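You operate a simulated robot arm through the tools that you are given. There is no shell and no other tool. Be economical: measure what you need, move in short steps, check, and stop when the job is done.

Carry out the task below with a simulated robot arm. There is one attempt and no reset: what you move stays moved.

TASK
Put things in order on the top of the counter. At the end: the brown stop is on the yellow carton (marked "Straps"); the purple brush stands where the black grip stood; the grey tip from the top of the counter stands on top of the beige pad; the black grip stands where the grey tip stood; whatever was shut is shut again. Leave all else as you found it, and nothing knocked over.

The check looks at the end state, three seconds after you hand in, the way a careful person would. Anything else that was tipped, shoved, dropped, spilled or broken makes it a failure.

THE ROBOT
A 6-joint arm with a two-finger parallel gripper, fixed in place. Base frame: the origin is at the foot of the arm, x ahead of it, y to its left, z up; the work surface is at about z = 0. Units: m, rad, N and s.
With the tool pointing down near the work surface it reaches from about 0.18 to 0.46 m from the base axis. Its first joint turns from -1.222 to 1.222 rad. Payload 1.9 kg.
Tool frame: the origin (TCP) lies between the finger pads and is the grasp point; the fingertips stand 0.023 m ahead of it; z points along the fingers, y is the line along which they close. Largest opening 0.094 m; finger width 0.038, thickness 0.01; the body of the gripper, 0.054 by 0.096 m, starts 0.039 m behind the TCP.
Orientation is that of the tool frame in the base frame, as a unit quaternion [x, y, z, w]. With the fingers straight down and closing along the base's y, the tool's x points along the base's -x, its y along +y and its z along -z.

THE INTERFACE
- The arm moves only by the tool apply_moves. Its argument "commands" is a list of rows, each an object of numbers (a shift or turn left out is 0, a gripper value left out holds the last): "ax", "ay", "az": the turn, a rotation vector about the base's x, y, z in units of 4 degrees (1.0 is 4 degrees); "dx", "dy", "dz": the shift along the base's x, y, z in units of 20 mm (1.0 is 20 mm); "jaw": the opening, from 0 (shut) to 1 (fully open). In form: [{"ax": .., "ay": .., "az": .., "dx": .., "dy": .., "dz": .., "jaw": ..}, ...]. A call has 1 to 8 rows; each row shifts and turns the commanded pose from where the row before left it. A call with a number of a shift or a turn outside -1 to 1 is refused whole. A row lasts 0.2 s, in which the tool goes at most 0.05 m and 0.15 rad; a call with a longer step from one row to the next is refused whole, and so is a gripper value outside its range. A pose out of reach is approached as far as the arm can. The call stops where the force on the tool passes 40 N (or 10 N more than at its start, if that is more) or the arm is blocked; 0.2 s more then pass. Each finger travels about 0.108 m/s and halts on what it meets, pressing with about 32 N; the grip force reading is that of the motor and also rises with nothing between the fingers. The clock runs only during rows and for 0.2 s after the last one: add rows that do not move to give the fingers time. It gives the time, the measured TCP pose, the force on the tool (base axes), the opening and the grip force at its end, in the units of the frame above (readings bear some noise), with the torque about the TCP (base axes, N m) and any sound that the robot's microphone picked up.
- Cameras (640 x 400 px; columns grow to the right, rows downward): "scene" is fixed at [0.0602, 0.3136, 0.4346]; the picture's right is [-0.74, -0.67, 0.00], its down [-0.31, 0.34, -0.89] and it looks along [0.59, -0.66, -0.46] (base axes); focal length 286 px, centre (320, 200). "wrist" rides on the gripper at [0.086, 0.016, -0.074] in the tool frame; the picture's right is [-0.18, 0.98, 0.00], its down [-0.58, -0.11, -0.81] and it looks along [-0.79, -0.15, 0.59] (tool axes); focal length 243 px, centre (320, 200). There is no depth. A picture from a camera that has moved, and an enlarged one, comes with that camera's place and axes in the base frame and with its lens.
- camera(camera): a new picture of that camera. No time passes.
- enlarge(camera, box): a new picture of the part [left, top, right, bottom] of that camera's present view, enlarged. No time passes.
- finish_job(): hands the job in; it is judged then, once.

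Go step by step. Nothing tells you positions but the pictures and the camera data: compare them with the known pose of the tool, close in by small moves and look again before you grip or let go. The budget is 120 turns and 68 pictures, counting those below and the enlarged ones. Unless the task says otherwise, let go and move clear before handing in, and close with one line.

The tools are called after "Request:" as name(argument=value, ...) on one line, values as JSON. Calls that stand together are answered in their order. apply_moves: Moves the arm, as the interface text tells. Its arguments: {"type":"object","properties":{"commands":{"type":"array"}},"required":["commands"]} The other tools are called the same way: camera (camera) takes a picture; enlarge (camera, box) takes an enlarged picture of a part of a camera's view; finish_job () hands the job in.

At the start:

```text
t: 0.0
eef_pos: [0.2376, -0.1938, 0.3118]
tool_rot: [0.0, 1.0, 0.0, 0.0]
contact_force: [0.3, -0.5, 0.3]
wrist_torque: [-0.04, 0.0, 0.02]
grip_width: 0.094
grip_force: 0.1
```

scene: 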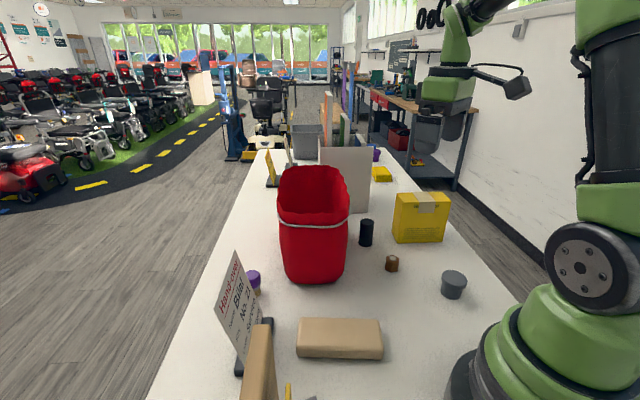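
wrist: 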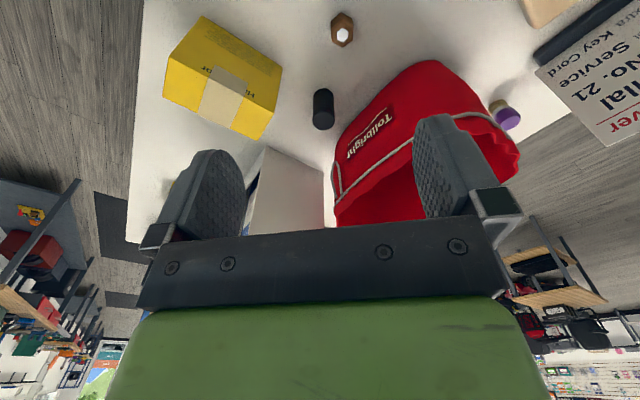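

I see a counter with a red bin, yellow carton, black grip, brown stop, grey tip, beige pad and a purple item behind the sign. I'll enlarge parts of the views first.

Request:
enlarge(camera="scene", box=[200, 220, 500, 400])

Request:
enlarge(camera="scene", box=[230, 100, 470, 250])

Request:
enlarge(camera="wrist", box=[140, 0, 640, 240])

```text
2.13 times, centred on (350, 310) of scene
camera zoom: at [0.0602, 0.3136, 0.4346], right [-0.74, -0.67, 0.0], down [-0.31, 0.34, -0.89], along [0.59, -0.66, -0.46], focal length 610 px, centre (256, -35)
```

zoom: 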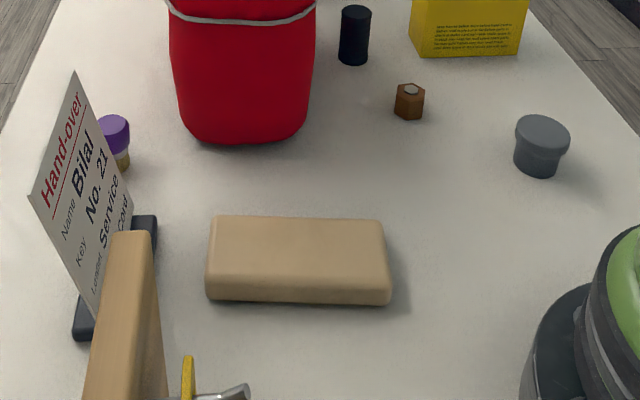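

```text
2.67 times, centred on (350, 175) of scene
camera zoom: at [0.0602, 0.3136, 0.4346], right [-0.74, -0.67, 0.0], down [-0.31, 0.34, -0.89], along [0.59, -0.66, -0.46], focal length 762 px, centre (240, 267)
```

zoom: 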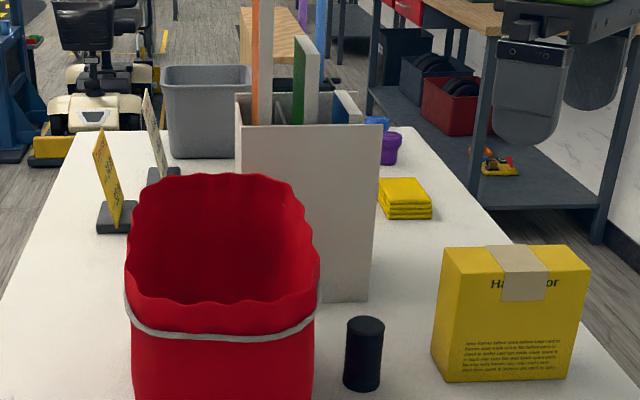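

```text
1.28 times, centred on (390, 120) of wrist
camera zoom: at [0.1508, -0.1776, 0.3826], right [0.18, 0.98, 0.0], down [0.58, -0.11, 0.81], along [0.79, -0.15, -0.59], focal length 311 px, centre (230, 302)
```

zoom: 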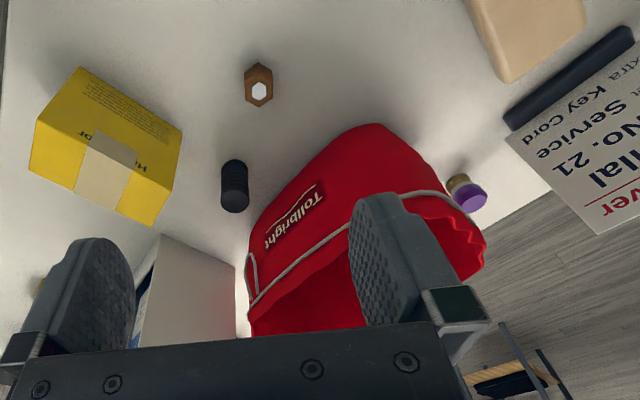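

Rough estimates: black grip (0.36,-0.20), brown stop (0.27,-0.16), grey tip (0.14,-0.17), pad (0.24,0.07), purple (0.44,0.09), carton (0.29,-0.33). The carton shows "Ha..or" text, so I'll look closer and at the bottom of the scene.

Request:
enlarge(camera="wrist", box=[150, 0, 300, 150])

Request:
enlarge(camera="scene", box=[200, 300, 360, 400])

Request:
enlarge(camera="scene", box=[380, 180, 460, 250])

```text
2.67 times, centred on (225, 75) of wrist
camera zoom: at [0.1508, -0.1776, 0.3826], right [0.18, 0.98, 0.0], down [0.58, -0.11, 0.81], along [0.79, -0.15, -0.59], focal length 647 px, centre (573, 533)
```

zoom: 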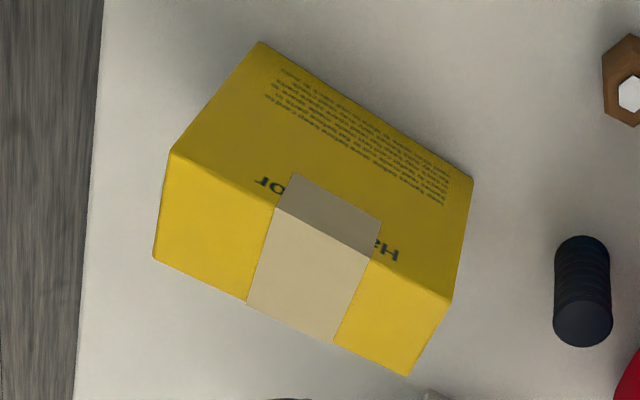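

```text
4.00 times, centred on (280, 350) of scene
camera zoom: at [0.0602, 0.3136, 0.4346], right [-0.74, -0.67, 0.0], down [-0.31, 0.34, -0.89], along [0.59, -0.66, -0.46], focal length 1143 px, centre (480, -400)
```

zoom: 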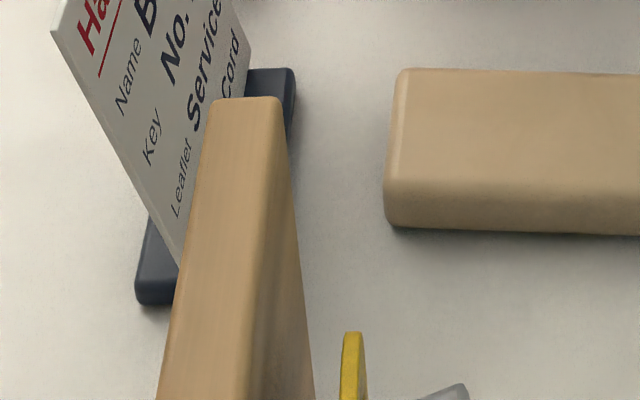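

```text
5.71 times, centred on (420, 215) of scene
camera zoom: at [0.0602, 0.3136, 0.4346], right [-0.74, -0.67, 0.0], down [-0.31, 0.34, -0.89], along [0.59, -0.66, -0.46], focal length 1633 px, centre (-251, 114)
```

zoom: 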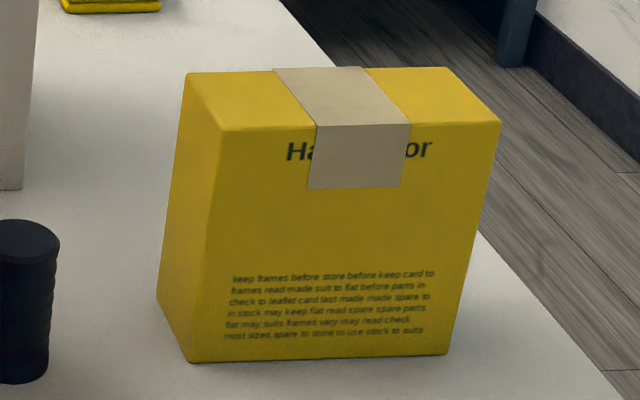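

The visible carton only shows "Ha..or"; I need to see what lies at the left side (near the scene camera), where a wooden object and a yellow thing appear. I'll swing the tool left at height and look.

Request:
apply_moves(commands=[{"dy": 1, "dz": 0.5, "az": 1}, {"dy": 1, "dz": 0.5, "az": 1}, {"dy": 1, "dz": 0.5, "az": 1}, {"dy": 1, "az": 1}, {"dy": 1, "az": 1}, {"dy": 1, "az": 1}, {"dy": 1, "az": 1}, {"dy": 1, "az": 1}])

Request:
camera(camera="wrist")

```text
t: 1.8
eef_pos: [0.2361, -0.0337, 0.341]
tool_rot: [-0.276, 0.961, 0.0, 0.0]
contact_force: [-0.3, -0.5, 0.1]
wrist_torque: [0.0, -0.02, 0.02]
grip_width: 0.0941
grip_force: 0.0
```

```text
59 pictures are left
camera wrist: at [0.1553, -0.0654, 0.4122], right [-0.37, 0.93, 0.0], down [0.55, 0.22, 0.81], along [0.75, 0.29, -0.59], focal length 243 px, centre (320, 200)
```

wrist: 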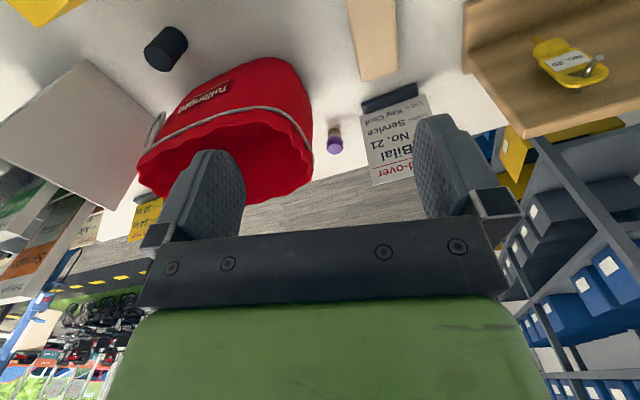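

A wooden box with a yellow key tag on it stands to the left; shelving lies beyond. I'll swing further left.

Request:
apply_moves(commands=[{"dy": 0.5, "dz": 0.5, "az": 1}, {"dy": 0.5, "dz": 0.5, "az": 1}, {"dy": 0.5, "dx": -0.5, "az": 1}, {"dy": 0.5, "dx": -0.5, "az": 1}, {"dx": -0.5, "az": 1}, {"dx": -0.5, "az": 1}, {"az": 1}, {"az": 1}])

Request:
camera(camera="wrist")

```text
t: 3.6
eef_pos: [0.1963, 0.0059, 0.3605]
tool_rot: [-0.531, 0.848, 0.0, 0.0]
contact_force: [-0.4, 0.3, -0.2]
wrist_torque: [-0.02, 0.0, 0.02]
grip_width: 0.0942
grip_force: 0.0
```

```text
58 pictures are left
camera wrist: at [0.1446, -0.0645, 0.4324], right [-0.8, 0.6, 0.0], down [0.35, 0.48, 0.81], along [0.48, 0.65, -0.59], focal length 243 px, centre (320, 200)
```

wrist: 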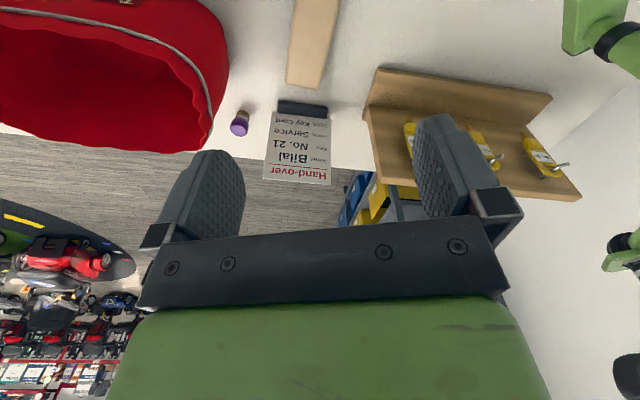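

Only key tags are on that stand; no second carton in sight. I'll swing back to the right side, above the grey tip, to see other faces of the carton.

Request:
apply_moves(commands=[{"az": -1, "dy": -0.5}, {"az": -1, "dy": -0.5}, {"az": -1, "dy": -0.5}, {"az": -1, "dy": -0.5}, {"az": -1, "dy": -0.5}, {"az": -1, "dy": -0.5}, {"az": -1, "dy": -0.5}, {"az": -1, "dy": -0.5}])

Request:
apply_moves(commands=[{"az": -1, "dy": -0.5}, {"az": -1, "dy": -0.5}, {"az": -1, "dy": -0.5}, {"az": -1, "dy": -0.5}, {"az": -1, "dy": -0.5}, {"az": -1, "dy": -0.5}, {"az": -1, "dy": -0.5}, {"az": -1, "dy": -0.5}])

Request:
apply_moves(commands=[{"az": -1, "dx": -0.2, "dz": -0.5}, {"az": -1, "dx": -0.2, "dz": -0.5}, {"az": -1, "dx": -0.2, "dz": -0.5}, {"az": -1, "dx": -0.2, "dz": -0.5}, {"az": -1, "dx": -0.2, "dz": -0.5}, {"az": -1, "dx": -0.2, "dz": -0.5}, {"az": -1, "dx": -0.2, "dz": -0.5}, {"az": -1, "dx": -0.2, "dz": -0.5}])

Request:
camera(camera="wrist")

```text
t: 5.4
eef_pos: [0.1951, -0.0741, 0.3611]
tool_rot: [-0.275, 0.961, 0.0, 0.0]
contact_force: [0.0, 0.1, 0.3]
wrist_torque: [-0.02, -0.01, -0.01]
grip_width: 0.0941
grip_force: 0.0
```

```text
t: 7.2
eef_pos: [0.1959, -0.1539, 0.3624]
tool_rot: [0.001, 1.0, -0.001, 0.0]
contact_force: [-0.3, -0.9, -0.4]
wrist_torque: [0.0, 0.02, -0.01]
grip_width: 0.0941
grip_force: 0.0
```

```text
t: 9.0
eef_pos: [0.1649, -0.1553, 0.2808]
tool_rot: [0.278, 0.961, 0.0, 0.0]
contact_force: [0.3, -1.0, 0.0]
wrist_torque: [-0.02, -0.02, -0.03]
grip_width: 0.0938
grip_force: 0.1
```

```text
57 pictures are left
camera wrist: at [0.1004, -0.0944, 0.3524], right [0.68, 0.73, 0.0], down [0.43, -0.4, 0.81], along [0.59, -0.55, -0.59], focal length 243 px, centre (320, 200)
```

wrist: 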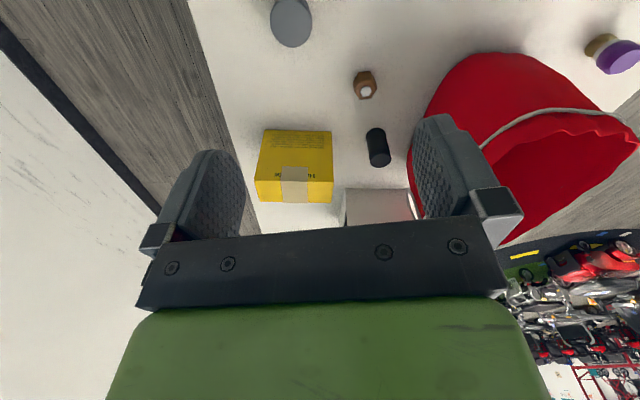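

Just the one carton is on the counter, so that is the target. Grey tip triangulates to about (0.152,-0.186); I'll move above it and descend partway.

Request:
apply_moves(commands=[{"dx": -0.35, "dy": -0.8, "dz": -1}, {"dx": -0.3, "dy": -0.75, "dz": -1}, {"dz": -1}, {"dz": -1}, {"dz": -1}, {"dz": -1}])

Request:
camera(camera="wrist")

Request:
enlarge(camera="scene", box=[370, 200, 530, 310])

```text
t: 10.4
eef_pos: [0.1511, -0.1855, 0.161]
tool_rot: [0.275, 0.961, -0.001, -0.001]
contact_force: [0.3, -0.8, -0.1]
wrist_torque: [-0.03, 0.01, 0.05]
grip_width: 0.0938
grip_force: 0.1
```

```text
56 pictures are left
camera wrist: at [0.0876, -0.125, 0.2325], right [0.68, 0.74, 0.0], down [0.44, -0.4, 0.81], along [0.59, -0.55, -0.59], focal length 243 px, centre (320, 200)
```

wrist: 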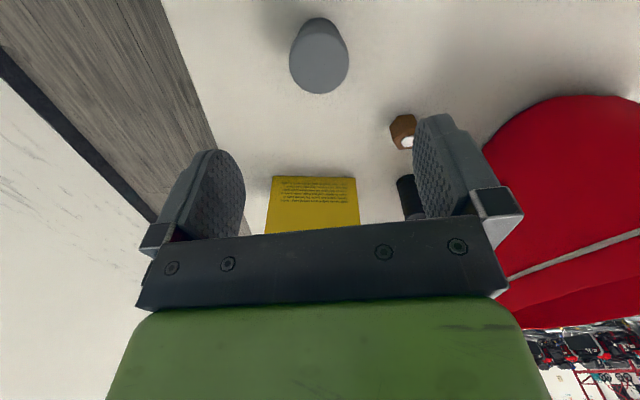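

```text
3.64 times, centred on (450, 255) of scene
camera zoom: at [0.0602, 0.3136, 0.4346], right [-0.74, -0.67, 0.0], down [-0.31, 0.34, -0.89], along [0.59, -0.66, -0.46], focal length 1039 px, centre (-153, 0)
```

zoom: 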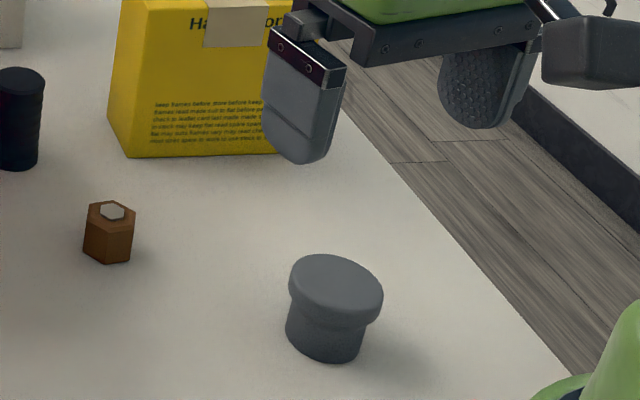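

The grey tip is centred under the tool as predicted (319,62). Descending to z≈0.034 and gripping.

Request:
apply_moves(commands=[{"dz": -1}, {"dz": -1}, {"dz": -1}, {"dz": -1}, {"dz": -1}, {"dz": -0.75}, {"dz": -0.6}])

Request:
camera(camera="wrist")

```text
t: 12.0
eef_pos: [0.1508, -0.1852, 0.0328]
tool_rot: [0.276, 0.961, 0.001, 0.0]
contact_force: [0.2, 0.6, 0.1]
wrist_torque: [0.01, -0.01, -0.02]
grip_width: 0.0938
grip_force: 0.1
```

```text
54 pictures are left
camera wrist: at [0.0871, -0.1254, 0.1048], right [0.68, 0.74, 0.0], down [0.43, -0.4, 0.81], along [0.59, -0.55, -0.59], focal length 243 px, centre (320, 200)
```

wrist: 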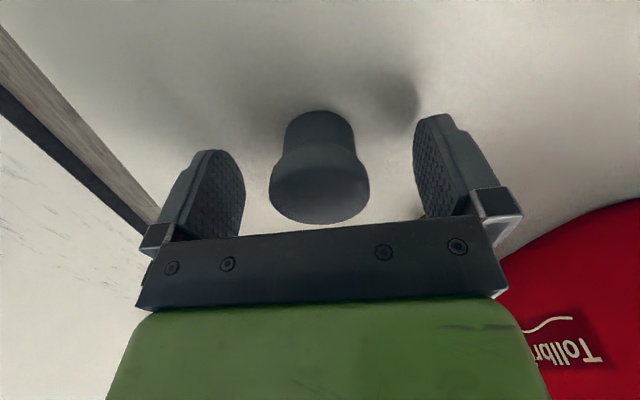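

The tip sits between the fingers, centred. Closing.

Request:
apply_moves(commands=[{"jaw": 0.4}, {"jaw": 0.4}, {"jaw": 0.3}, {"jaw": 0.3}, {"jaw": 0.3}, {"jaw": 0.3}])

Request:
camera(camera="wrist")

```text
t: 13.4
eef_pos: [0.151, -0.1857, 0.0331]
tool_rot: [0.275, 0.961, -0.001, 0.0]
contact_force: [0.0, 0.8, 0.1]
wrist_torque: [-0.01, 0.02, 0.01]
grip_width: 0.0453
grip_force: 32.1
```

```text
53 pictures are left
camera wrist: at [0.087, -0.1253, 0.105], right [0.68, 0.74, 0.0], down [0.44, -0.4, 0.81], along [0.59, -0.55, -0.59], focal length 243 px, centre (320, 200)
```

wrist: 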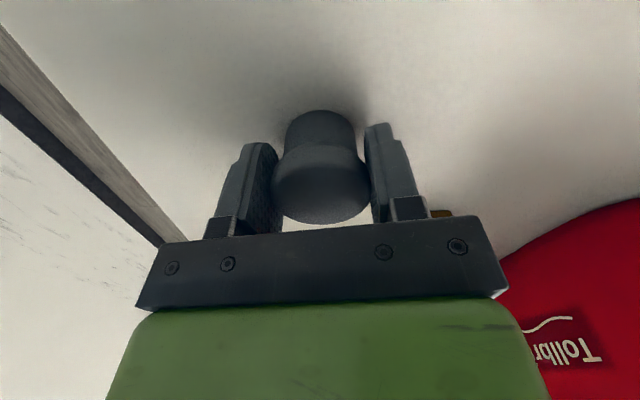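

Gripped at 0.045. Lifting and carrying toward the pad, along the near side of the bin.

Request:
apply_moves(commands=[{"dz": 0.5}, {"dz": 1}, {"dz": 1}, {"dz": 1}, {"dz": 1}, {"dz": 1}, {"dz": 1}, {"dz": 1}])

Request:
apply_moves(commands=[{"dx": 0.5, "dy": 1, "az": 1}, {"dx": 0.5, "dy": 1, "az": 1}, {"dx": 0.4, "dy": 1, "az": 1}, {"dx": 0.4, "dy": 1, "az": 1}, {"dx": 0.4, "dy": 1, "az": 1}, {"dx": 0.4, "dy": 1, "az": 1}, {"dx": 0.4, "dy": 1, "az": 1}, {"dx": 0.4, "dy": 1, "az": 1}])

Request:
camera(camera="wrist")

Request:
camera(camera="scene")

```text
t: 15.2
eef_pos: [0.1504, -0.1861, 0.1842]
tool_rot: [0.276, 0.961, 0.0, 0.001]
contact_force: [0.0, 0.6, -0.1]
wrist_torque: [0.04, -0.01, -0.01]
grip_width: 0.028
grip_force: 0.1
```

```text
t: 17.0
eef_pos: [0.2191, -0.0247, 0.1839]
tool_rot: [0.0, 1.0, 0.0, 0.0]
contact_force: [-0.4, -0.7, 0.3]
wrist_torque: [0.0, -0.03, 0.01]
grip_width: 0.0283
grip_force: 0.1
```

```text
52 pictures are left
camera wrist: at [0.1331, -0.0082, 0.2562], right [0.18, 0.98, 0.0], down [0.58, -0.11, 0.81], along [0.79, -0.15, -0.59], focal length 243 px, centre (320, 200)
```

wrist: 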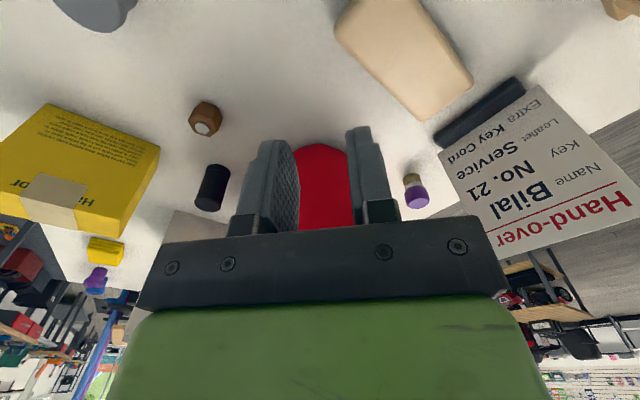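

```text
51 pictures are left
```

scene: 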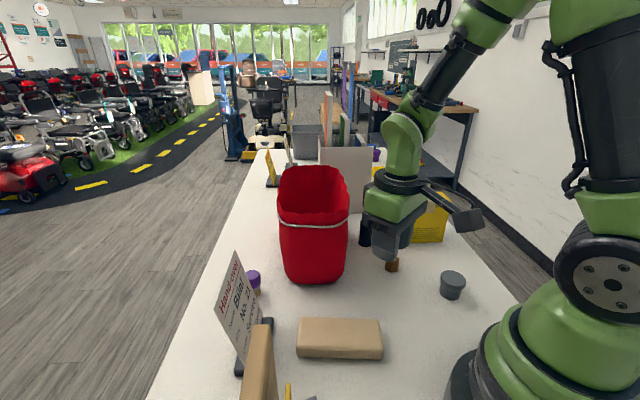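

The tip slipped out: it is still standing in its place, apparently undisturbed. I'll look closer at its shape.

Request:
enlarge(camera="scene", box=[420, 255, 490, 310])

```text
7.27 times, centred on (455, 282) of scene
camera zoom: at [0.0602, 0.3136, 0.4346], right [-0.74, -0.67, 0.0], down [-0.31, 0.34, -0.89], along [0.59, -0.66, -0.46], focal length 2079 px, centre (-662, -400)
```

zoom: 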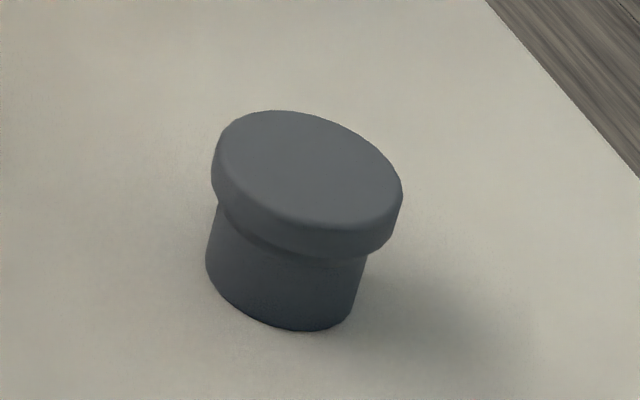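

The cap is a ~50 mm disc on a narrower stem, about 42 mm tall. I'll go back and regrip with full closing command, lifting slowly while reading the forces.

Request:
apply_moves(commands=[{"dx": -0.5, "dy": -1, "az": -1, "jaw": 1}, {"dx": -0.5, "dy": -1, "az": -1}, {"dx": -0.4, "dy": -1, "az": -1}, {"dx": -0.4, "dy": -1, "az": -1}, {"dx": -0.4, "dy": -1, "az": -1}, {"dx": -0.4, "dy": -1, "az": -1}, {"dx": -0.4, "dy": -1, "az": -1}, {"dx": -0.4, "dy": -0.9, "az": -1}])

Request:
apply_moves(commands=[{"dz": -1}, {"dz": -1}, {"dz": -1}, {"dz": -1}, {"dz": -1}])

Request:
camera(camera="wrist")

```text
t: 18.8
eef_pos: [0.1512, -0.1843, 0.1841]
tool_rot: [0.277, 0.961, 0.0, 0.001]
contact_force: [-0.1, -0.5, 0.3]
wrist_torque: [-0.03, 0.03, 0.02]
grip_width: 0.0939
grip_force: 0.1
```

```text
t: 20.0
eef_pos: [0.1515, -0.1836, 0.0833]
tool_rot: [0.276, 0.961, 0.0, 0.0]
contact_force: [0.3, -0.3, 0.6]
wrist_torque: [-0.02, -0.01, -0.02]
grip_width: 0.0941
grip_force: 0.0
```

```text
49 pictures are left
camera wrist: at [0.0872, -0.1233, 0.1553], right [0.68, 0.74, 0.0], down [0.44, -0.4, 0.81], along [0.59, -0.55, -0.59], focal length 243 px, centre (320, 200)
```

wrist: 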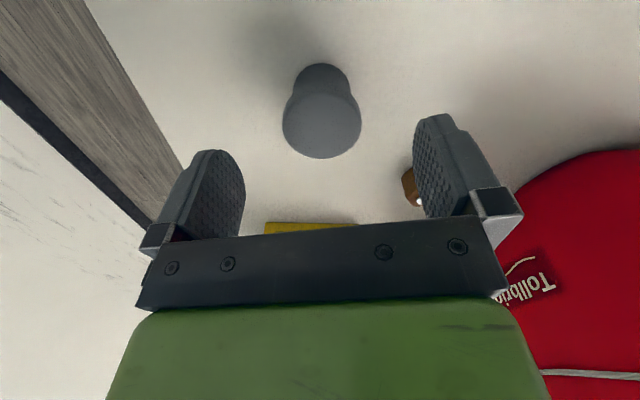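

Centred again. Descend to z≈0.030 and close fully, then a small slow lift.

Request:
apply_moves(commands=[{"dz": -1}, {"dz": -1}, {"dz": -0.65}, {"jaw": 0}, {"jaw": 0}, {"jaw": 0}, {"jaw": 0}, {"jaw": 0}])

Request:
apply_moves(commands=[{"dz": 0.1}, {"dz": 0.1}, {"dz": 0.1}, {"dz": 0.1}, {"dz": 0.1}])

Request:
camera(camera="wrist")

```text
t: 21.8
eef_pos: [0.1508, -0.1826, 0.0319]
tool_rot: [0.276, 0.961, 0.0, 0.0]
contact_force: [0.5, -0.1, -0.6]
wrist_torque: [0.0, 0.02, -0.01]
grip_width: 0.0451
grip_force: 31.9
```

```text
t: 23.0
eef_pos: [0.1506, -0.1833, 0.0411]
tool_rot: [0.276, 0.961, 0.0, 0.0]
contact_force: [0.8, 0.2, -0.3]
wrist_torque: [0.0, 0.01, 0.0]
grip_width: 0.045
grip_force: 32.8
```

```text
48 pictures are left
camera wrist: at [0.0873, -0.1233, 0.1127], right [0.68, 0.74, 0.0], down [0.44, -0.4, 0.81], along [0.59, -0.55, -0.59], focal length 243 px, centre (320, 200)
```

wrist: 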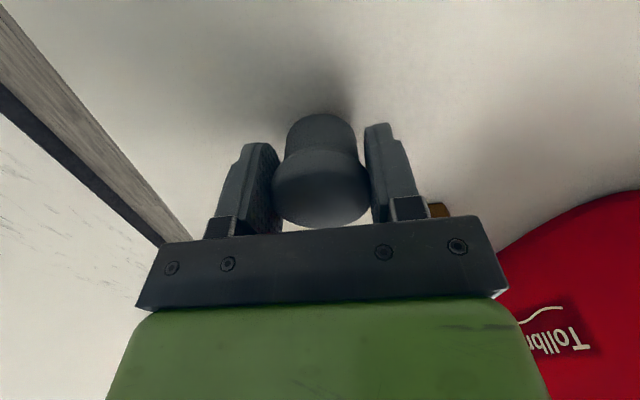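

The tip is coming up with the fingers now. I'll continue lifting gently.

Request:
apply_moves(commands=[{"dz": 0.2, "jaw": 0}, {"dz": 0.3, "jaw": 0}, {"dz": 0.4, "jaw": 0}, {"dz": 0.5, "jaw": 0}])

Request:
enlarge(camera="scene", box=[380, 180, 540, 310])

```text
t: 24.0
eef_pos: [0.1517, -0.1842, 0.0688]
tool_rot: [0.275, 0.961, 0.0, -0.001]
contact_force: [-0.7, -0.6, -1.3]
wrist_torque: [-0.03, 0.03, -0.01]
grip_width: 0.0452
grip_force: 31.8
```

```text
3.08 times, centred on (460, 245) of scene
camera zoom: at [0.0602, 0.3136, 0.4346], right [-0.74, -0.67, 0.0], down [-0.31, 0.34, -0.89], along [0.59, -0.66, -0.46], focal length 880 px, centre (-111, 62)
```

zoom: 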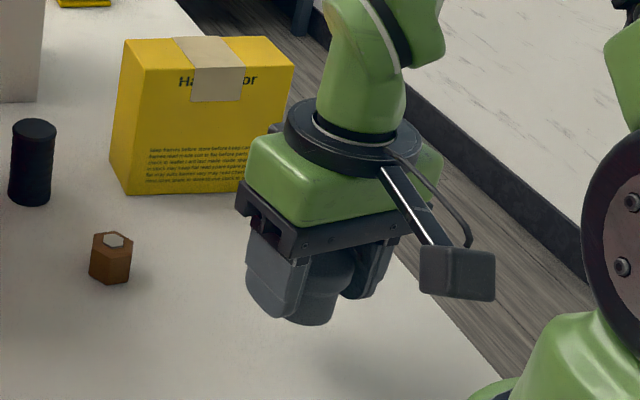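

The tip is held firmly. Pad centre estimated at (0.246, 0.053), about 0.02 thick. Lifting further, then carrying slowly.

Request:
apply_moves(commands=[{"dz": 0.5}, {"dz": 0.6}, {"dz": 0.6}, {"dz": 0.6}, {"dz": 0.6}, {"dz": 0.4, "dy": 0.3}, {"dx": 0.2, "dy": 0.5}, {"dx": 0.3, "dy": 0.6}])

Request:
apply_moves(commands=[{"dx": 0.3, "dy": 0.7, "az": 0.6}, {"dx": 0.3, "dy": 0.7, "az": 0.6}, {"dx": 0.3, "dy": 0.7, "az": 0.6}, {"dx": 0.3, "dy": 0.7, "az": 0.6}, {"dx": 0.3, "dy": 0.7, "az": 0.6}, {"dx": 0.3, "dy": 0.7, "az": 0.6}, {"dx": 0.3, "dy": 0.7, "az": 0.6}, {"dx": 0.3, "dy": 0.7, "az": 0.6}])

Request:
apply_moves(commands=[{"dx": 0.3, "dy": 0.7, "az": 0.5}, {"dx": 0.3, "dy": 0.7, "az": 0.5}, {"dx": 0.3, "dy": 0.7, "az": 0.5}, {"dx": 0.3, "dy": 0.7, "az": 0.5}, {"dx": 0.3, "dy": 0.7, "az": 0.5}, {"dx": 0.2, "dy": 0.5, "az": 0.5}, {"dx": 0.1, "dy": 0.2}, {}])

Request:
camera(camera="wrist")

Request:
camera(camera="scene")

```text
t: 25.8
eef_pos: [0.1615, -0.1563, 0.1343]
tool_rot: [0.275, 0.961, -0.001, -0.001]
contact_force: [-0.3, 0.2, -0.5]
wrist_torque: [-0.01, -0.04, -0.03]
grip_width: 0.045
grip_force: 32.4
```

```text
t: 27.6
eef_pos: [0.2087, -0.0429, 0.1351]
tool_rot: [0.112, 0.994, 0.0, 0.0]
contact_force: [0.4, -0.3, -0.5]
wrist_torque: [0.01, -0.04, 0.0]
grip_width: 0.0455
grip_force: 31.6
```

```text
t: 29.4
eef_pos: [0.2458, 0.0404, 0.1353]
tool_rot: [0.007, 1.0, 0.0, 0.0]
contact_force: [-0.6, 0.3, -1.0]
wrist_torque: [-0.02, 0.0, 0.0]
grip_width: 0.0452
grip_force: 32.4
```

```text
46 pictures are left
camera wrist: at [0.1602, 0.0591, 0.2068], right [0.2, 0.98, 0.0], down [0.58, -0.12, 0.81], along [0.79, -0.16, -0.59], focal length 243 px, centre (320, 200)
```

wrist: 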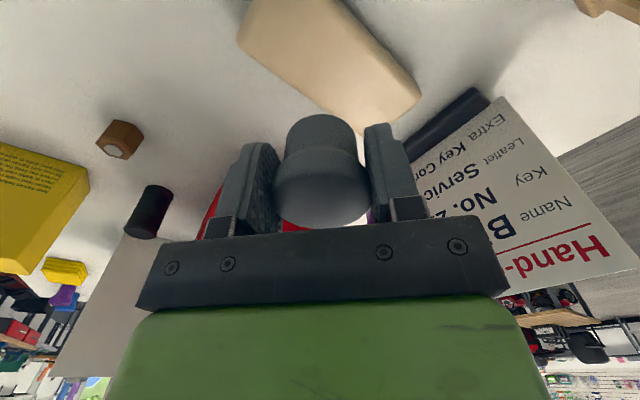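

```text
45 pictures are left
```

scene: 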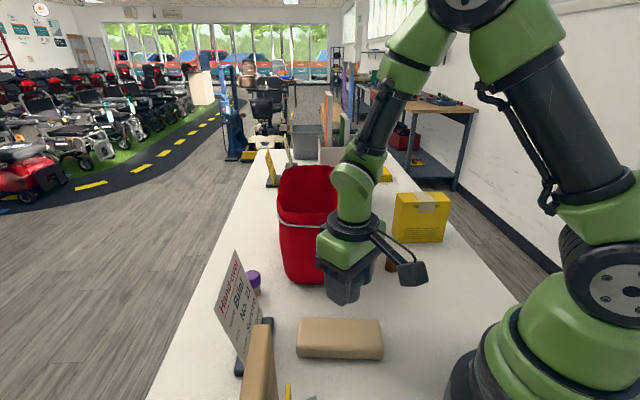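

The pad centre from the wrist view is (0.25,0.055), consistent. Shift over it and descend partway.

Request:
apply_moves(commands=[{"dx": 0.1, "dy": 0.35}, {"dy": 0.35, "dx": 0.05}, {"dz": -0.6}, {"dz": -0.7}, {"dz": -0.7}, {"dz": -0.7}, {"dz": -0.5}, {"dz": -0.2}])

Request:
camera(camera="wrist")

Request:
enlarge(camera="scene", box=[260, 240, 440, 370])

```text
t: 31.2
eef_pos: [0.2478, 0.0546, 0.0672]
tool_rot: [0.006, 1.0, 0.0, 0.0]
contact_force: [0.4, -0.3, 0.2]
wrist_torque: [0.01, 0.02, 0.0]
grip_width: 0.0451
grip_force: 32.5
```

```text
44 pictures are left
camera wrist: at [0.1625, 0.0726, 0.1387], right [0.2, 0.98, 0.0], down [0.58, -0.12, 0.81], along [0.79, -0.16, -0.59], focal length 243 px, centre (320, 200)
```

wrist: 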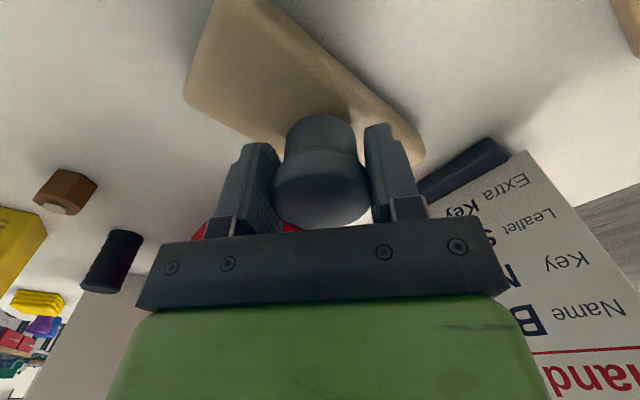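

```text
3.08 times, centred on (350, 305) of scene
camera zoom: at [0.0602, 0.3136, 0.4346], right [-0.74, -0.67, 0.0], down [-0.31, 0.34, -0.89], along [0.59, -0.66, -0.46], focal length 880 px, centre (228, -123)
```

zoom: 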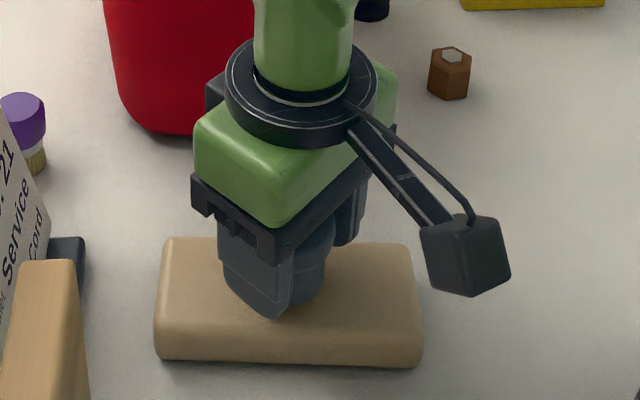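

Well centred over the pad. Creeping down until contact.

Request:
apply_moves(commands=[{"dz": -0.15}, {"dz": -0.15}, {"dz": -0.1}, {"dz": -0.1}])

Request:
apply_moves(commands=[{"dz": -0.07}, {"dz": -0.07}, {}])

Request:
enlarge(camera="wrist", box=[200, 60, 440, 250])

```text
t: 32.2
eef_pos: [0.249, 0.0556, 0.0583]
tool_rot: [0.008, 1.0, -0.001, 0.0]
contact_force: [-2.6, 0.4, 7.8]
wrist_torque: [0.06, -0.07, 0.0]
grip_width: 0.0451
grip_force: 31.6
stopped in row 4: the force on the tool passed its limit at 47 N (the readings are from after the stop); the commanded pose is now the measured one
```

```text
t: 32.6
eef_pos: [0.2484, 0.0537, 0.0592]
tool_rot: [0.008, 1.0, 0.0, 0.001]
contact_force: [-2.6, 0.2, 9.5]
wrist_torque: [0.06, -0.01, -0.02]
grip_width: 0.0453
grip_force: 32.2
stopped in row 1: the force on the tool passed its limit at 49 N (the readings are from after the stop); the commanded pose is now the measured one
```

```text
2.11 times, centred on (320, 155) of wrist
camera zoom: at [0.1629, 0.0726, 0.1303], right [0.2, 0.98, 0.0], down [0.58, -0.12, 0.81], along [0.79, -0.16, -0.59], focal length 511 px, centre (320, 295)
```

zoom: 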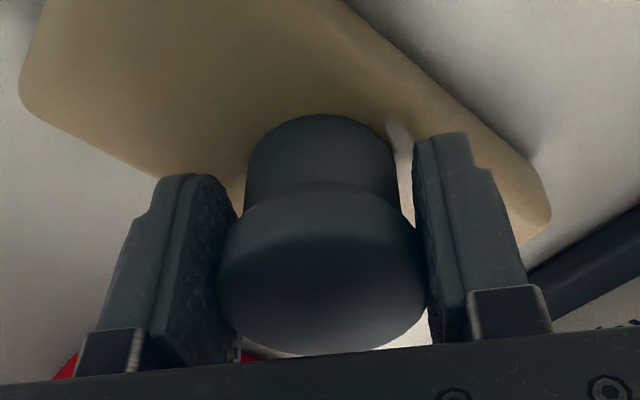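

Contact at bottom ≈0.027 (the pad top). But the stem looks about 11 mm too near the pad's bin-side edge, so I'll lift slightly, shift by (-0.009,+0.0075) and recheck.

Request:
apply_moves(commands=[{"dz": 0.3}, {"dz": 0.3}, {"dx": -0.25, "dy": 0.2}, {"dx": -0.2, "dy": 0.18}, {}])

Request:
enlarge(camera="wrist", box=[160, 0, 480, 250])

Request:
enlarge(camera="scene", box=[260, 260, 420, 380])

```text
t: 33.8
eef_pos: [0.2399, 0.0624, 0.0719]
tool_rot: [0.007, 1.0, 0.0, 0.0]
contact_force: [0.9, 0.0, -0.4]
wrist_torque: [0.04, -0.03, 0.0]
grip_width: 0.0451
grip_force: 32.4
```

```text
1.60 times, centred on (320, 125) of wrist
camera zoom: at [0.1542, 0.0803, 0.1423], right [0.2, 0.98, 0.0], down [0.58, -0.12, 0.81], along [0.79, -0.16, -0.59], focal length 388 px, centre (320, 320)
```

zoom: 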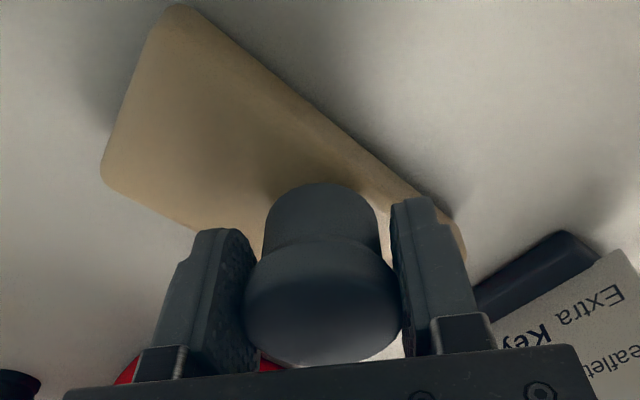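

```text
3.33 times, centred on (340, 320) of scene
camera zoom: at [0.0602, 0.3136, 0.4346], right [-0.74, -0.67, 0.0], down [-0.31, 0.34, -0.89], along [0.59, -0.66, -0.46], focal length 953 px, centre (253, -200)
```

zoom: 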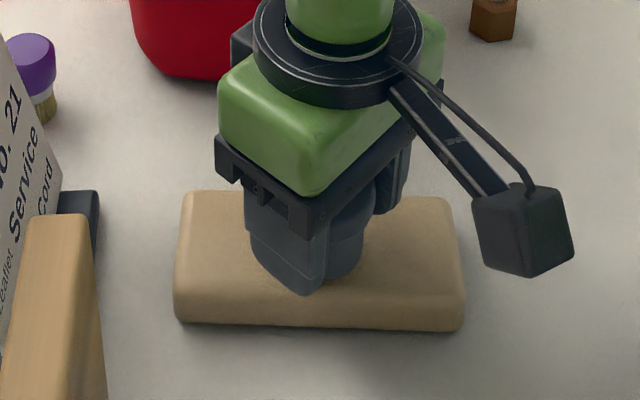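

Estimates put the ideal about 4 mm back toward the bin; I'll fine-shift that and lower gently until contact.

Request:
apply_moves(commands=[{"dx": 0.15, "dy": -0.15}, {"dz": -0.2}, {"dz": -0.15}, {"dz": -0.1}, {"dz": -0.05}, {"dz": -0.05}, {"dz": -0.05}])

Request:
enlarge(camera="scene", box=[260, 260, 420, 380])

```text
t: 35.4
eef_pos: [0.2411, 0.0598, 0.0584]
tool_rot: [0.008, 1.0, 0.001, 0.001]
contact_force: [-1.9, -0.4, 9.5]
wrist_torque: [-0.04, -0.03, -0.01]
grip_width: 0.0454
grip_force: 32.1
```

```text
3.33 times, centred on (340, 320) of scene
camera zoom: at [0.0602, 0.3136, 0.4347], right [-0.74, -0.67, 0.0], down [-0.31, 0.34, -0.89], along [0.59, -0.66, -0.46], focal length 953 px, centre (253, -200)
```

zoom: 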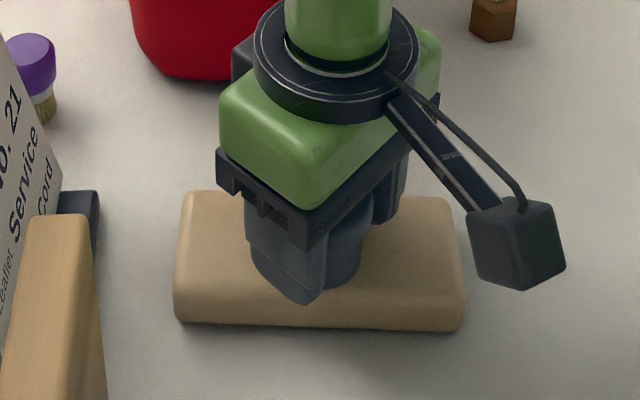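

In contact on the pad, well inside its edges. Releasing and rising straight up.

Request:
apply_moves(commands=[{"jaw": 0.6}, {"jaw": 0.8}, {"jaw": 0.9}, {"jaw": 0.9}, {"dz": 0.5}, {"dz": 0.8}, {"dz": 1}, {"dz": 1}])

Request:
apply_moves(commands=[{"dz": 1}, {"dz": 1}, {"dx": -0.5, "dy": -1}, {"dx": -0.4, "dy": -1}, {"dy": -1}, {"dy": -1}])

Request:
camera(camera="wrist")

Request:
enlarge(camera="scene", box=[260, 240, 420, 380])

```text
t: 37.2
eef_pos: [0.2442, 0.0602, 0.1244]
tool_rot: [0.008, 1.0, 0.001, 0.001]
contact_force: [0.1, -0.6, -0.2]
wrist_torque: [0.01, 0.02, 0.01]
grip_width: 0.0846
grip_force: 0.0
```

```text
t: 38.6
eef_pos: [0.2246, -0.02, 0.1635]
tool_rot: [0.008, 1.0, 0.0, 0.001]
contact_force: [0.1, -0.6, -0.2]
wrist_torque: [0.01, -0.04, -0.02]
grip_width: 0.0846
grip_force: 0.0
```

```text
38 pictures are left
camera wrist: at [0.1393, -0.003, 0.236], right [0.2, 0.98, 0.0], down [0.58, -0.12, 0.81], along [0.79, -0.16, -0.59], focal length 243 px, centre (320, 200)
```

wrist: 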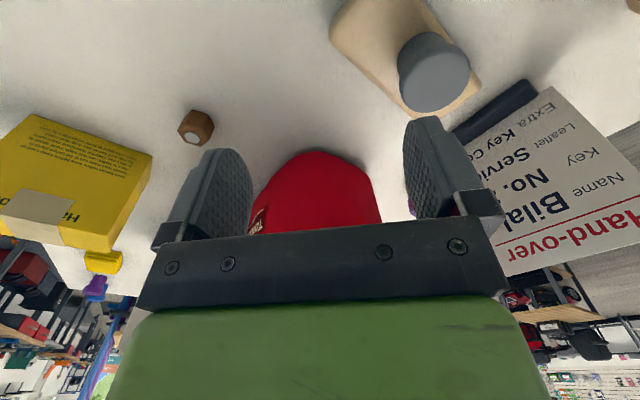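

```text
2.86 times, centred on (340, 310) of scene
camera zoom: at [0.0602, 0.3136, 0.4346], right [-0.74, -0.67, 0.0], down [-0.31, 0.34, -0.89], along [0.59, -0.66, -0.46], focal length 817 px, centre (263, -114)
```

zoom: 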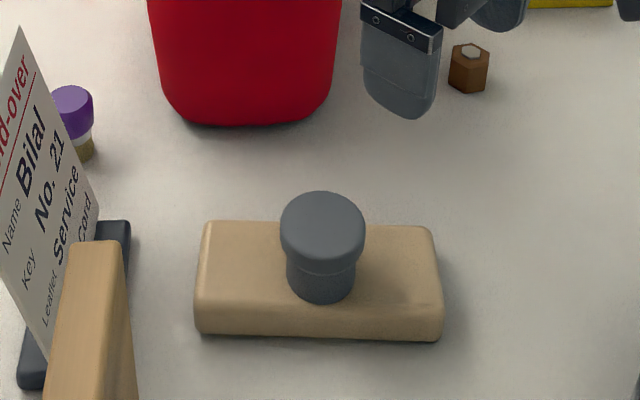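

Grey tip stands well on the pad. Next: the black grip near (0.37,-0.21); raising and going over for a look, since the bin is close to it.

Request:
apply_moves(commands=[{"dy": -1, "dz": 0.8}, {"dy": -1, "dz": 0.8}, {"dy": -1, "dz": 0.8}, {"dy": -1, "dz": 0.8}, {"dy": -1, "dz": 0.8}, {"dy": -1}, {"dy": -1, "dx": 0.5}, {"dy": -1, "dx": 0.5}])

Request:
apply_moves(commands=[{"dx": 1}, {"dx": 1}, {"dx": 1}, {"dx": 1}, {"dx": 0.7}])

Request:
camera(camera="wrist")

```text
t: 40.4
eef_pos: [0.2437, -0.1812, 0.2447]
tool_rot: [0.007, 1.0, 0.0, 0.001]
contact_force: [-0.1, 0.9, 0.5]
wrist_torque: [0.04, 0.0, 0.02]
grip_width: 0.0846
grip_force: 0.1
```

```text
t: 41.6
eef_pos: [0.3379, -0.1808, 0.2447]
tool_rot: [0.008, 1.0, 0.0, 0.001]
contact_force: [-0.2, -0.2, 1.4]
wrist_torque: [0.01, 0.03, 0.03]
grip_width: 0.0845
grip_force: 0.1
```

```text
36 pictures are left
camera wrist: at [0.2535, -0.1626, 0.3163], right [0.2, 0.98, 0.0], down [0.58, -0.12, 0.81], along [0.79, -0.16, -0.59], focal length 243 px, centre (320, 200)
```

wrist: 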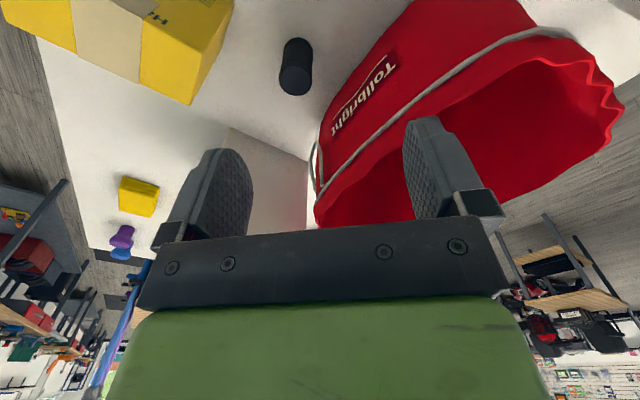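

Black grip is at about (0.374,-0.212), ~0.068 tall and 0.034 wide, with the bin's rim corner near it. I'll yaw +30° so the gripper's narrow side faces the bin, and look again.

Request:
apply_moves(commands=[{"az": 1, "dx": 0.2, "dy": -0.2}, {"az": 1, "dx": 0.2, "dy": -0.2}, {"az": 1, "dx": 0.2, "dy": -0.2}, {"az": 1, "dx": 0.2, "dy": -0.2}, {"az": 1, "dx": 0.2, "dy": -0.2}, {"az": 1, "dx": 0.2, "dy": -0.2}, {"az": 1, "dx": 0.2, "dy": -0.2}, {"az": 0.7, "dx": 0.2, "dy": -0.2}])

Request:
camera(camera="wrist")

Request:
enlarge(camera="scene", box=[260, 130, 480, 290])

```text
t: 43.4
eef_pos: [0.37, -0.2126, 0.2449]
tool_rot: [-0.258, 0.966, 0.0, 0.001]
contact_force: [-0.3, 0.4, 0.5]
wrist_torque: [0.03, -0.01, -0.01]
grip_width: 0.0848
grip_force: 0.0
```

```text
35 pictures are left
camera wrist: at [0.2883, -0.2416, 0.3158], right [-0.33, 0.94, 0.0], down [0.56, 0.19, 0.81], along [0.76, 0.27, -0.59], focal length 243 px, centre (320, 200)
```

wrist: 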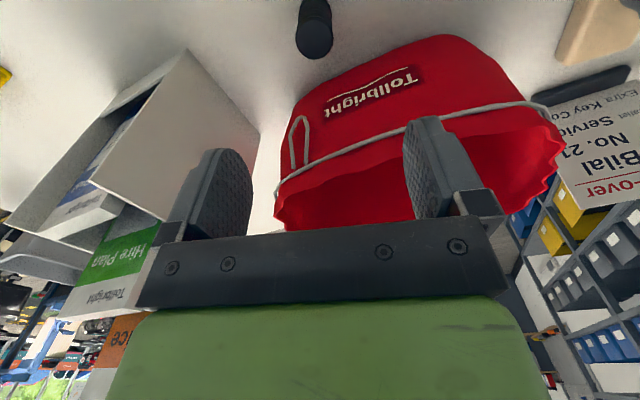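

```text
2.50 times, centred on (370, 210) of scene
camera zoom: at [0.0602, 0.3136, 0.4346], right [-0.74, -0.67, 0.0], down [-0.31, 0.34, -0.89], along [0.59, -0.66, -0.46], focal length 715 px, centre (195, 175)
```

zoom: 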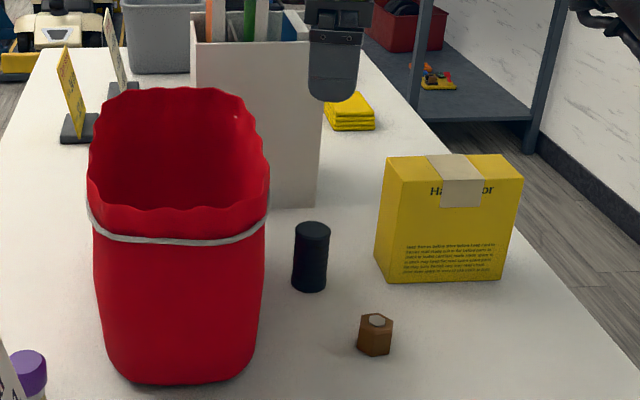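

The bin face is ≥5 cm from the black grip, so a straight descent at this yaw is fine. Grip position refined to (0.3755,-0.213). Descending partway.

Request:
apply_moves(commands=[{"dx": 0.28, "dy": -0.03, "dz": -0.5}, {"dz": -1}, {"dz": -1}, {"dz": -1}, {"dz": -1}, {"dz": -1}])

Request:
camera(camera="wrist")

```text
t: 44.8
eef_pos: [0.3751, -0.2141, 0.1338]
tool_rot: [-0.258, 0.966, 0.001, 0.001]
contact_force: [0.1, -0.1, -0.4]
wrist_torque: [0.01, 0.0, -0.05]
grip_width: 0.0847
grip_force: 0.1
```

```text
33 pictures are left
camera wrist: at [0.294, -0.2422, 0.2058], right [-0.33, 0.94, 0.0], down [0.56, 0.19, 0.81], along [0.76, 0.27, -0.59], focal length 243 px, centre (320, 200)
```

wrist: 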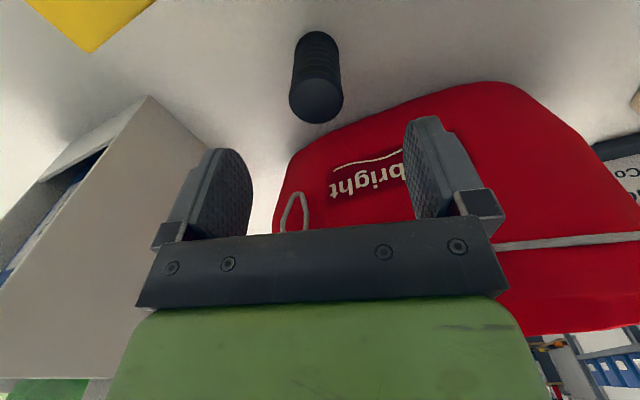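

Slightly off (≈4 mm); correcting to (0.3725,-0.218) and descending to z≈0.045.

Request:
apply_moves(commands=[{"dx": -0.13, "dy": -0.2}, {"dz": -1}, {"dz": -1}, {"dz": -1}, {"dz": -0.9}, {"dz": -0.5}])

Request:
camera(camera="wrist")

```text
t: 46.2
eef_pos: [0.3738, -0.2175, 0.0471]
tool_rot: [-0.258, 0.966, 0.001, 0.002]
contact_force: [0.7, -0.3, 0.4]
wrist_torque: [-0.03, -0.01, 0.02]
grip_width: 0.0846
grip_force: 0.0
```

```text
32 pictures are left
camera wrist: at [0.291, -0.2459, 0.1185], right [-0.33, 0.94, 0.0], down [0.56, 0.19, 0.81], along [0.76, 0.27, -0.59], focal length 243 px, centre (320, 200)
```

wrist: 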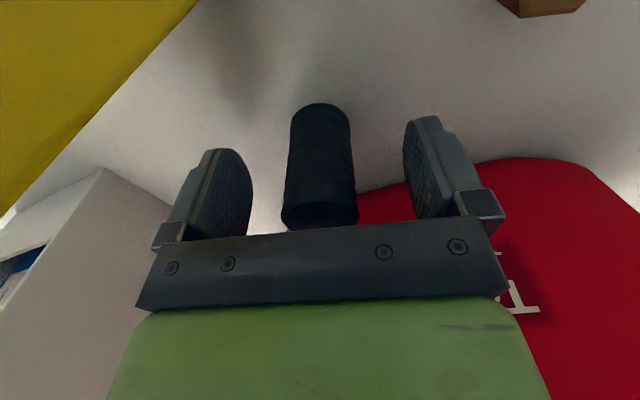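

Well centred. Closing and lifting gently.

Request:
apply_moves(commands=[{"jaw": 0.4}, {"jaw": 0.2}, {"jaw": 0}, {"jaw": 0}, {"jaw": 0}])

Request:
apply_moves(commands=[{"dz": 0.1}, {"dz": 0.2}, {"dz": 0.3}, {"dz": 0.5}, {"dz": 0.6}, {"dz": 0.6}, {"dz": 0.6}, {"dz": 0.6}])

Request:
camera(camera="wrist")

```text
t: 47.4
eef_pos: [0.373, -0.2177, 0.047]
tool_rot: [-0.258, 0.966, 0.0, 0.0]
contact_force: [0.6, 0.2, -0.2]
wrist_torque: [0.0, -0.02, 0.01]
grip_width: 0.034
grip_force: 31.5
```

```text
t: 49.2
eef_pos: [0.3723, -0.2179, 0.1168]
tool_rot: [-0.258, 0.966, -0.001, 0.001]
contact_force: [-0.2, -0.4, -0.9]
wrist_torque: [0.01, -0.01, -0.04]
grip_width: 0.034
grip_force: 32.0
```

```text
31 pictures are left
camera wrist: at [0.2914, -0.2461, 0.1878], right [-0.33, 0.94, 0.0], down [0.56, 0.19, 0.81], along [0.76, 0.27, -0.59], focal length 243 px, centre (320, 200)
```

wrist: 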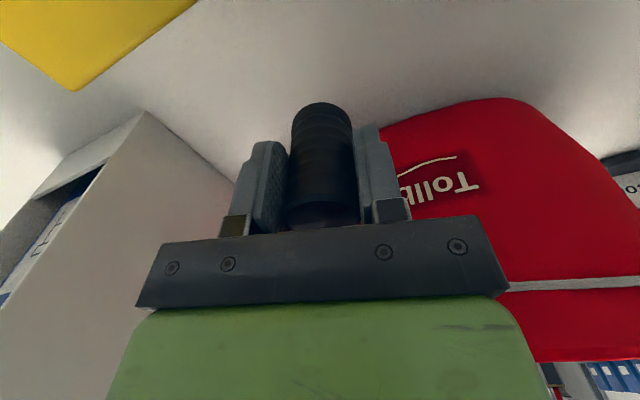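

Held. Carrying to the grey tip's old spot (0.150,-0.183) at height, turning yaw back.

Request:
apply_moves(commands=[{"dz": 0.7}, {"dz": 0.8}, {"dz": 0.7, "dx": -0.3}, {"dx": -0.6, "dy": 0.1, "az": -0.8}, {"dx": -0.6, "dy": 0.1, "az": -0.8}, {"dx": -0.6, "dy": 0.1, "az": -0.8}, {"dx": -0.6, "dy": 0.1, "az": -0.8}, {"dx": -0.6, "dy": 0.1, "az": -0.8}])

Request:
apply_moves(commands=[{"dx": -0.65, "dy": 0.1, "az": -0.9}, {"dx": -0.65, "dy": 0.1, "az": -0.9}, {"dx": -0.65, "dy": 0.1, "az": -0.9}, {"dx": -0.65, "dy": 0.1, "az": -0.9}, {"dx": -0.65, "dy": 0.1, "az": -0.9}, {"dx": -0.65, "dy": 0.1, "az": -0.9}, {"dx": -0.65, "dy": 0.1, "az": -0.9}, {"dx": -0.65, "dy": 0.1, "az": -0.9}])

Request:
apply_moves(commands=[{"dx": -0.65, "dy": 0.1, "az": -0.9}, {"dx": -0.65, "dy": 0.1, "az": -0.9}, {"dx": -0.65, "dy": 0.1, "az": -0.9}, {"dz": -0.7, "az": -0.9}, {"dz": -0.7, "az": -0.7}, {"dz": -0.7}, {}])

Request:
enlarge(camera="scene", box=[380, 180, 540, 310])

```text
t: 51.0
eef_pos: [0.3088, -0.2066, 0.1592]
tool_rot: [-0.121, 0.993, 0.0, 0.001]
contact_force: [-0.5, -1.3, -0.9]
wrist_torque: [-0.01, 0.02, 0.01]
grip_width: 0.0343
grip_force: 32.3
```

```text
t: 52.8
eef_pos: [0.2031, -0.1917, 0.1607]
tool_rot: [0.13, 0.991, 0.0, 0.001]
contact_force: [0.4, -0.8, -0.3]
wrist_torque: [-0.02, -0.01, 0.0]
grip_width: 0.0342
grip_force: 31.8
```

```text
t: 54.4
eef_pos: [0.1648, -0.1854, 0.1199]
tool_rot: [0.277, 0.961, 0.0, 0.0]
contact_force: [-0.2, 0.2, -0.7]
wrist_torque: [0.01, 0.0, -0.02]
grip_width: 0.0343
grip_force: 32.3
```

```text
3.08 times, centred on (460, 245) of scene
camera zoom: at [0.0602, 0.3136, 0.4346], right [-0.74, -0.67, 0.0], down [-0.31, 0.34, -0.89], along [0.59, -0.66, -0.46], focal length 880 px, centre (-111, 62)
```

zoom: 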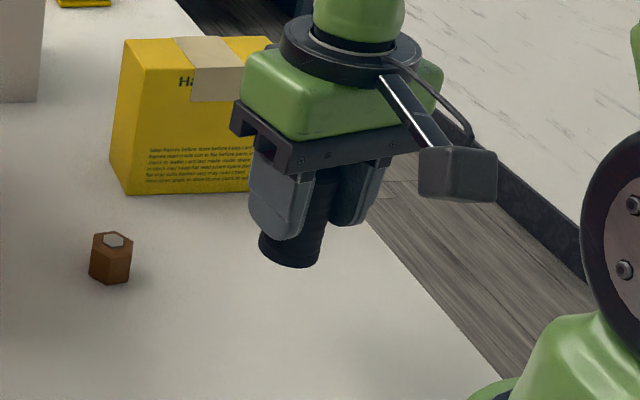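

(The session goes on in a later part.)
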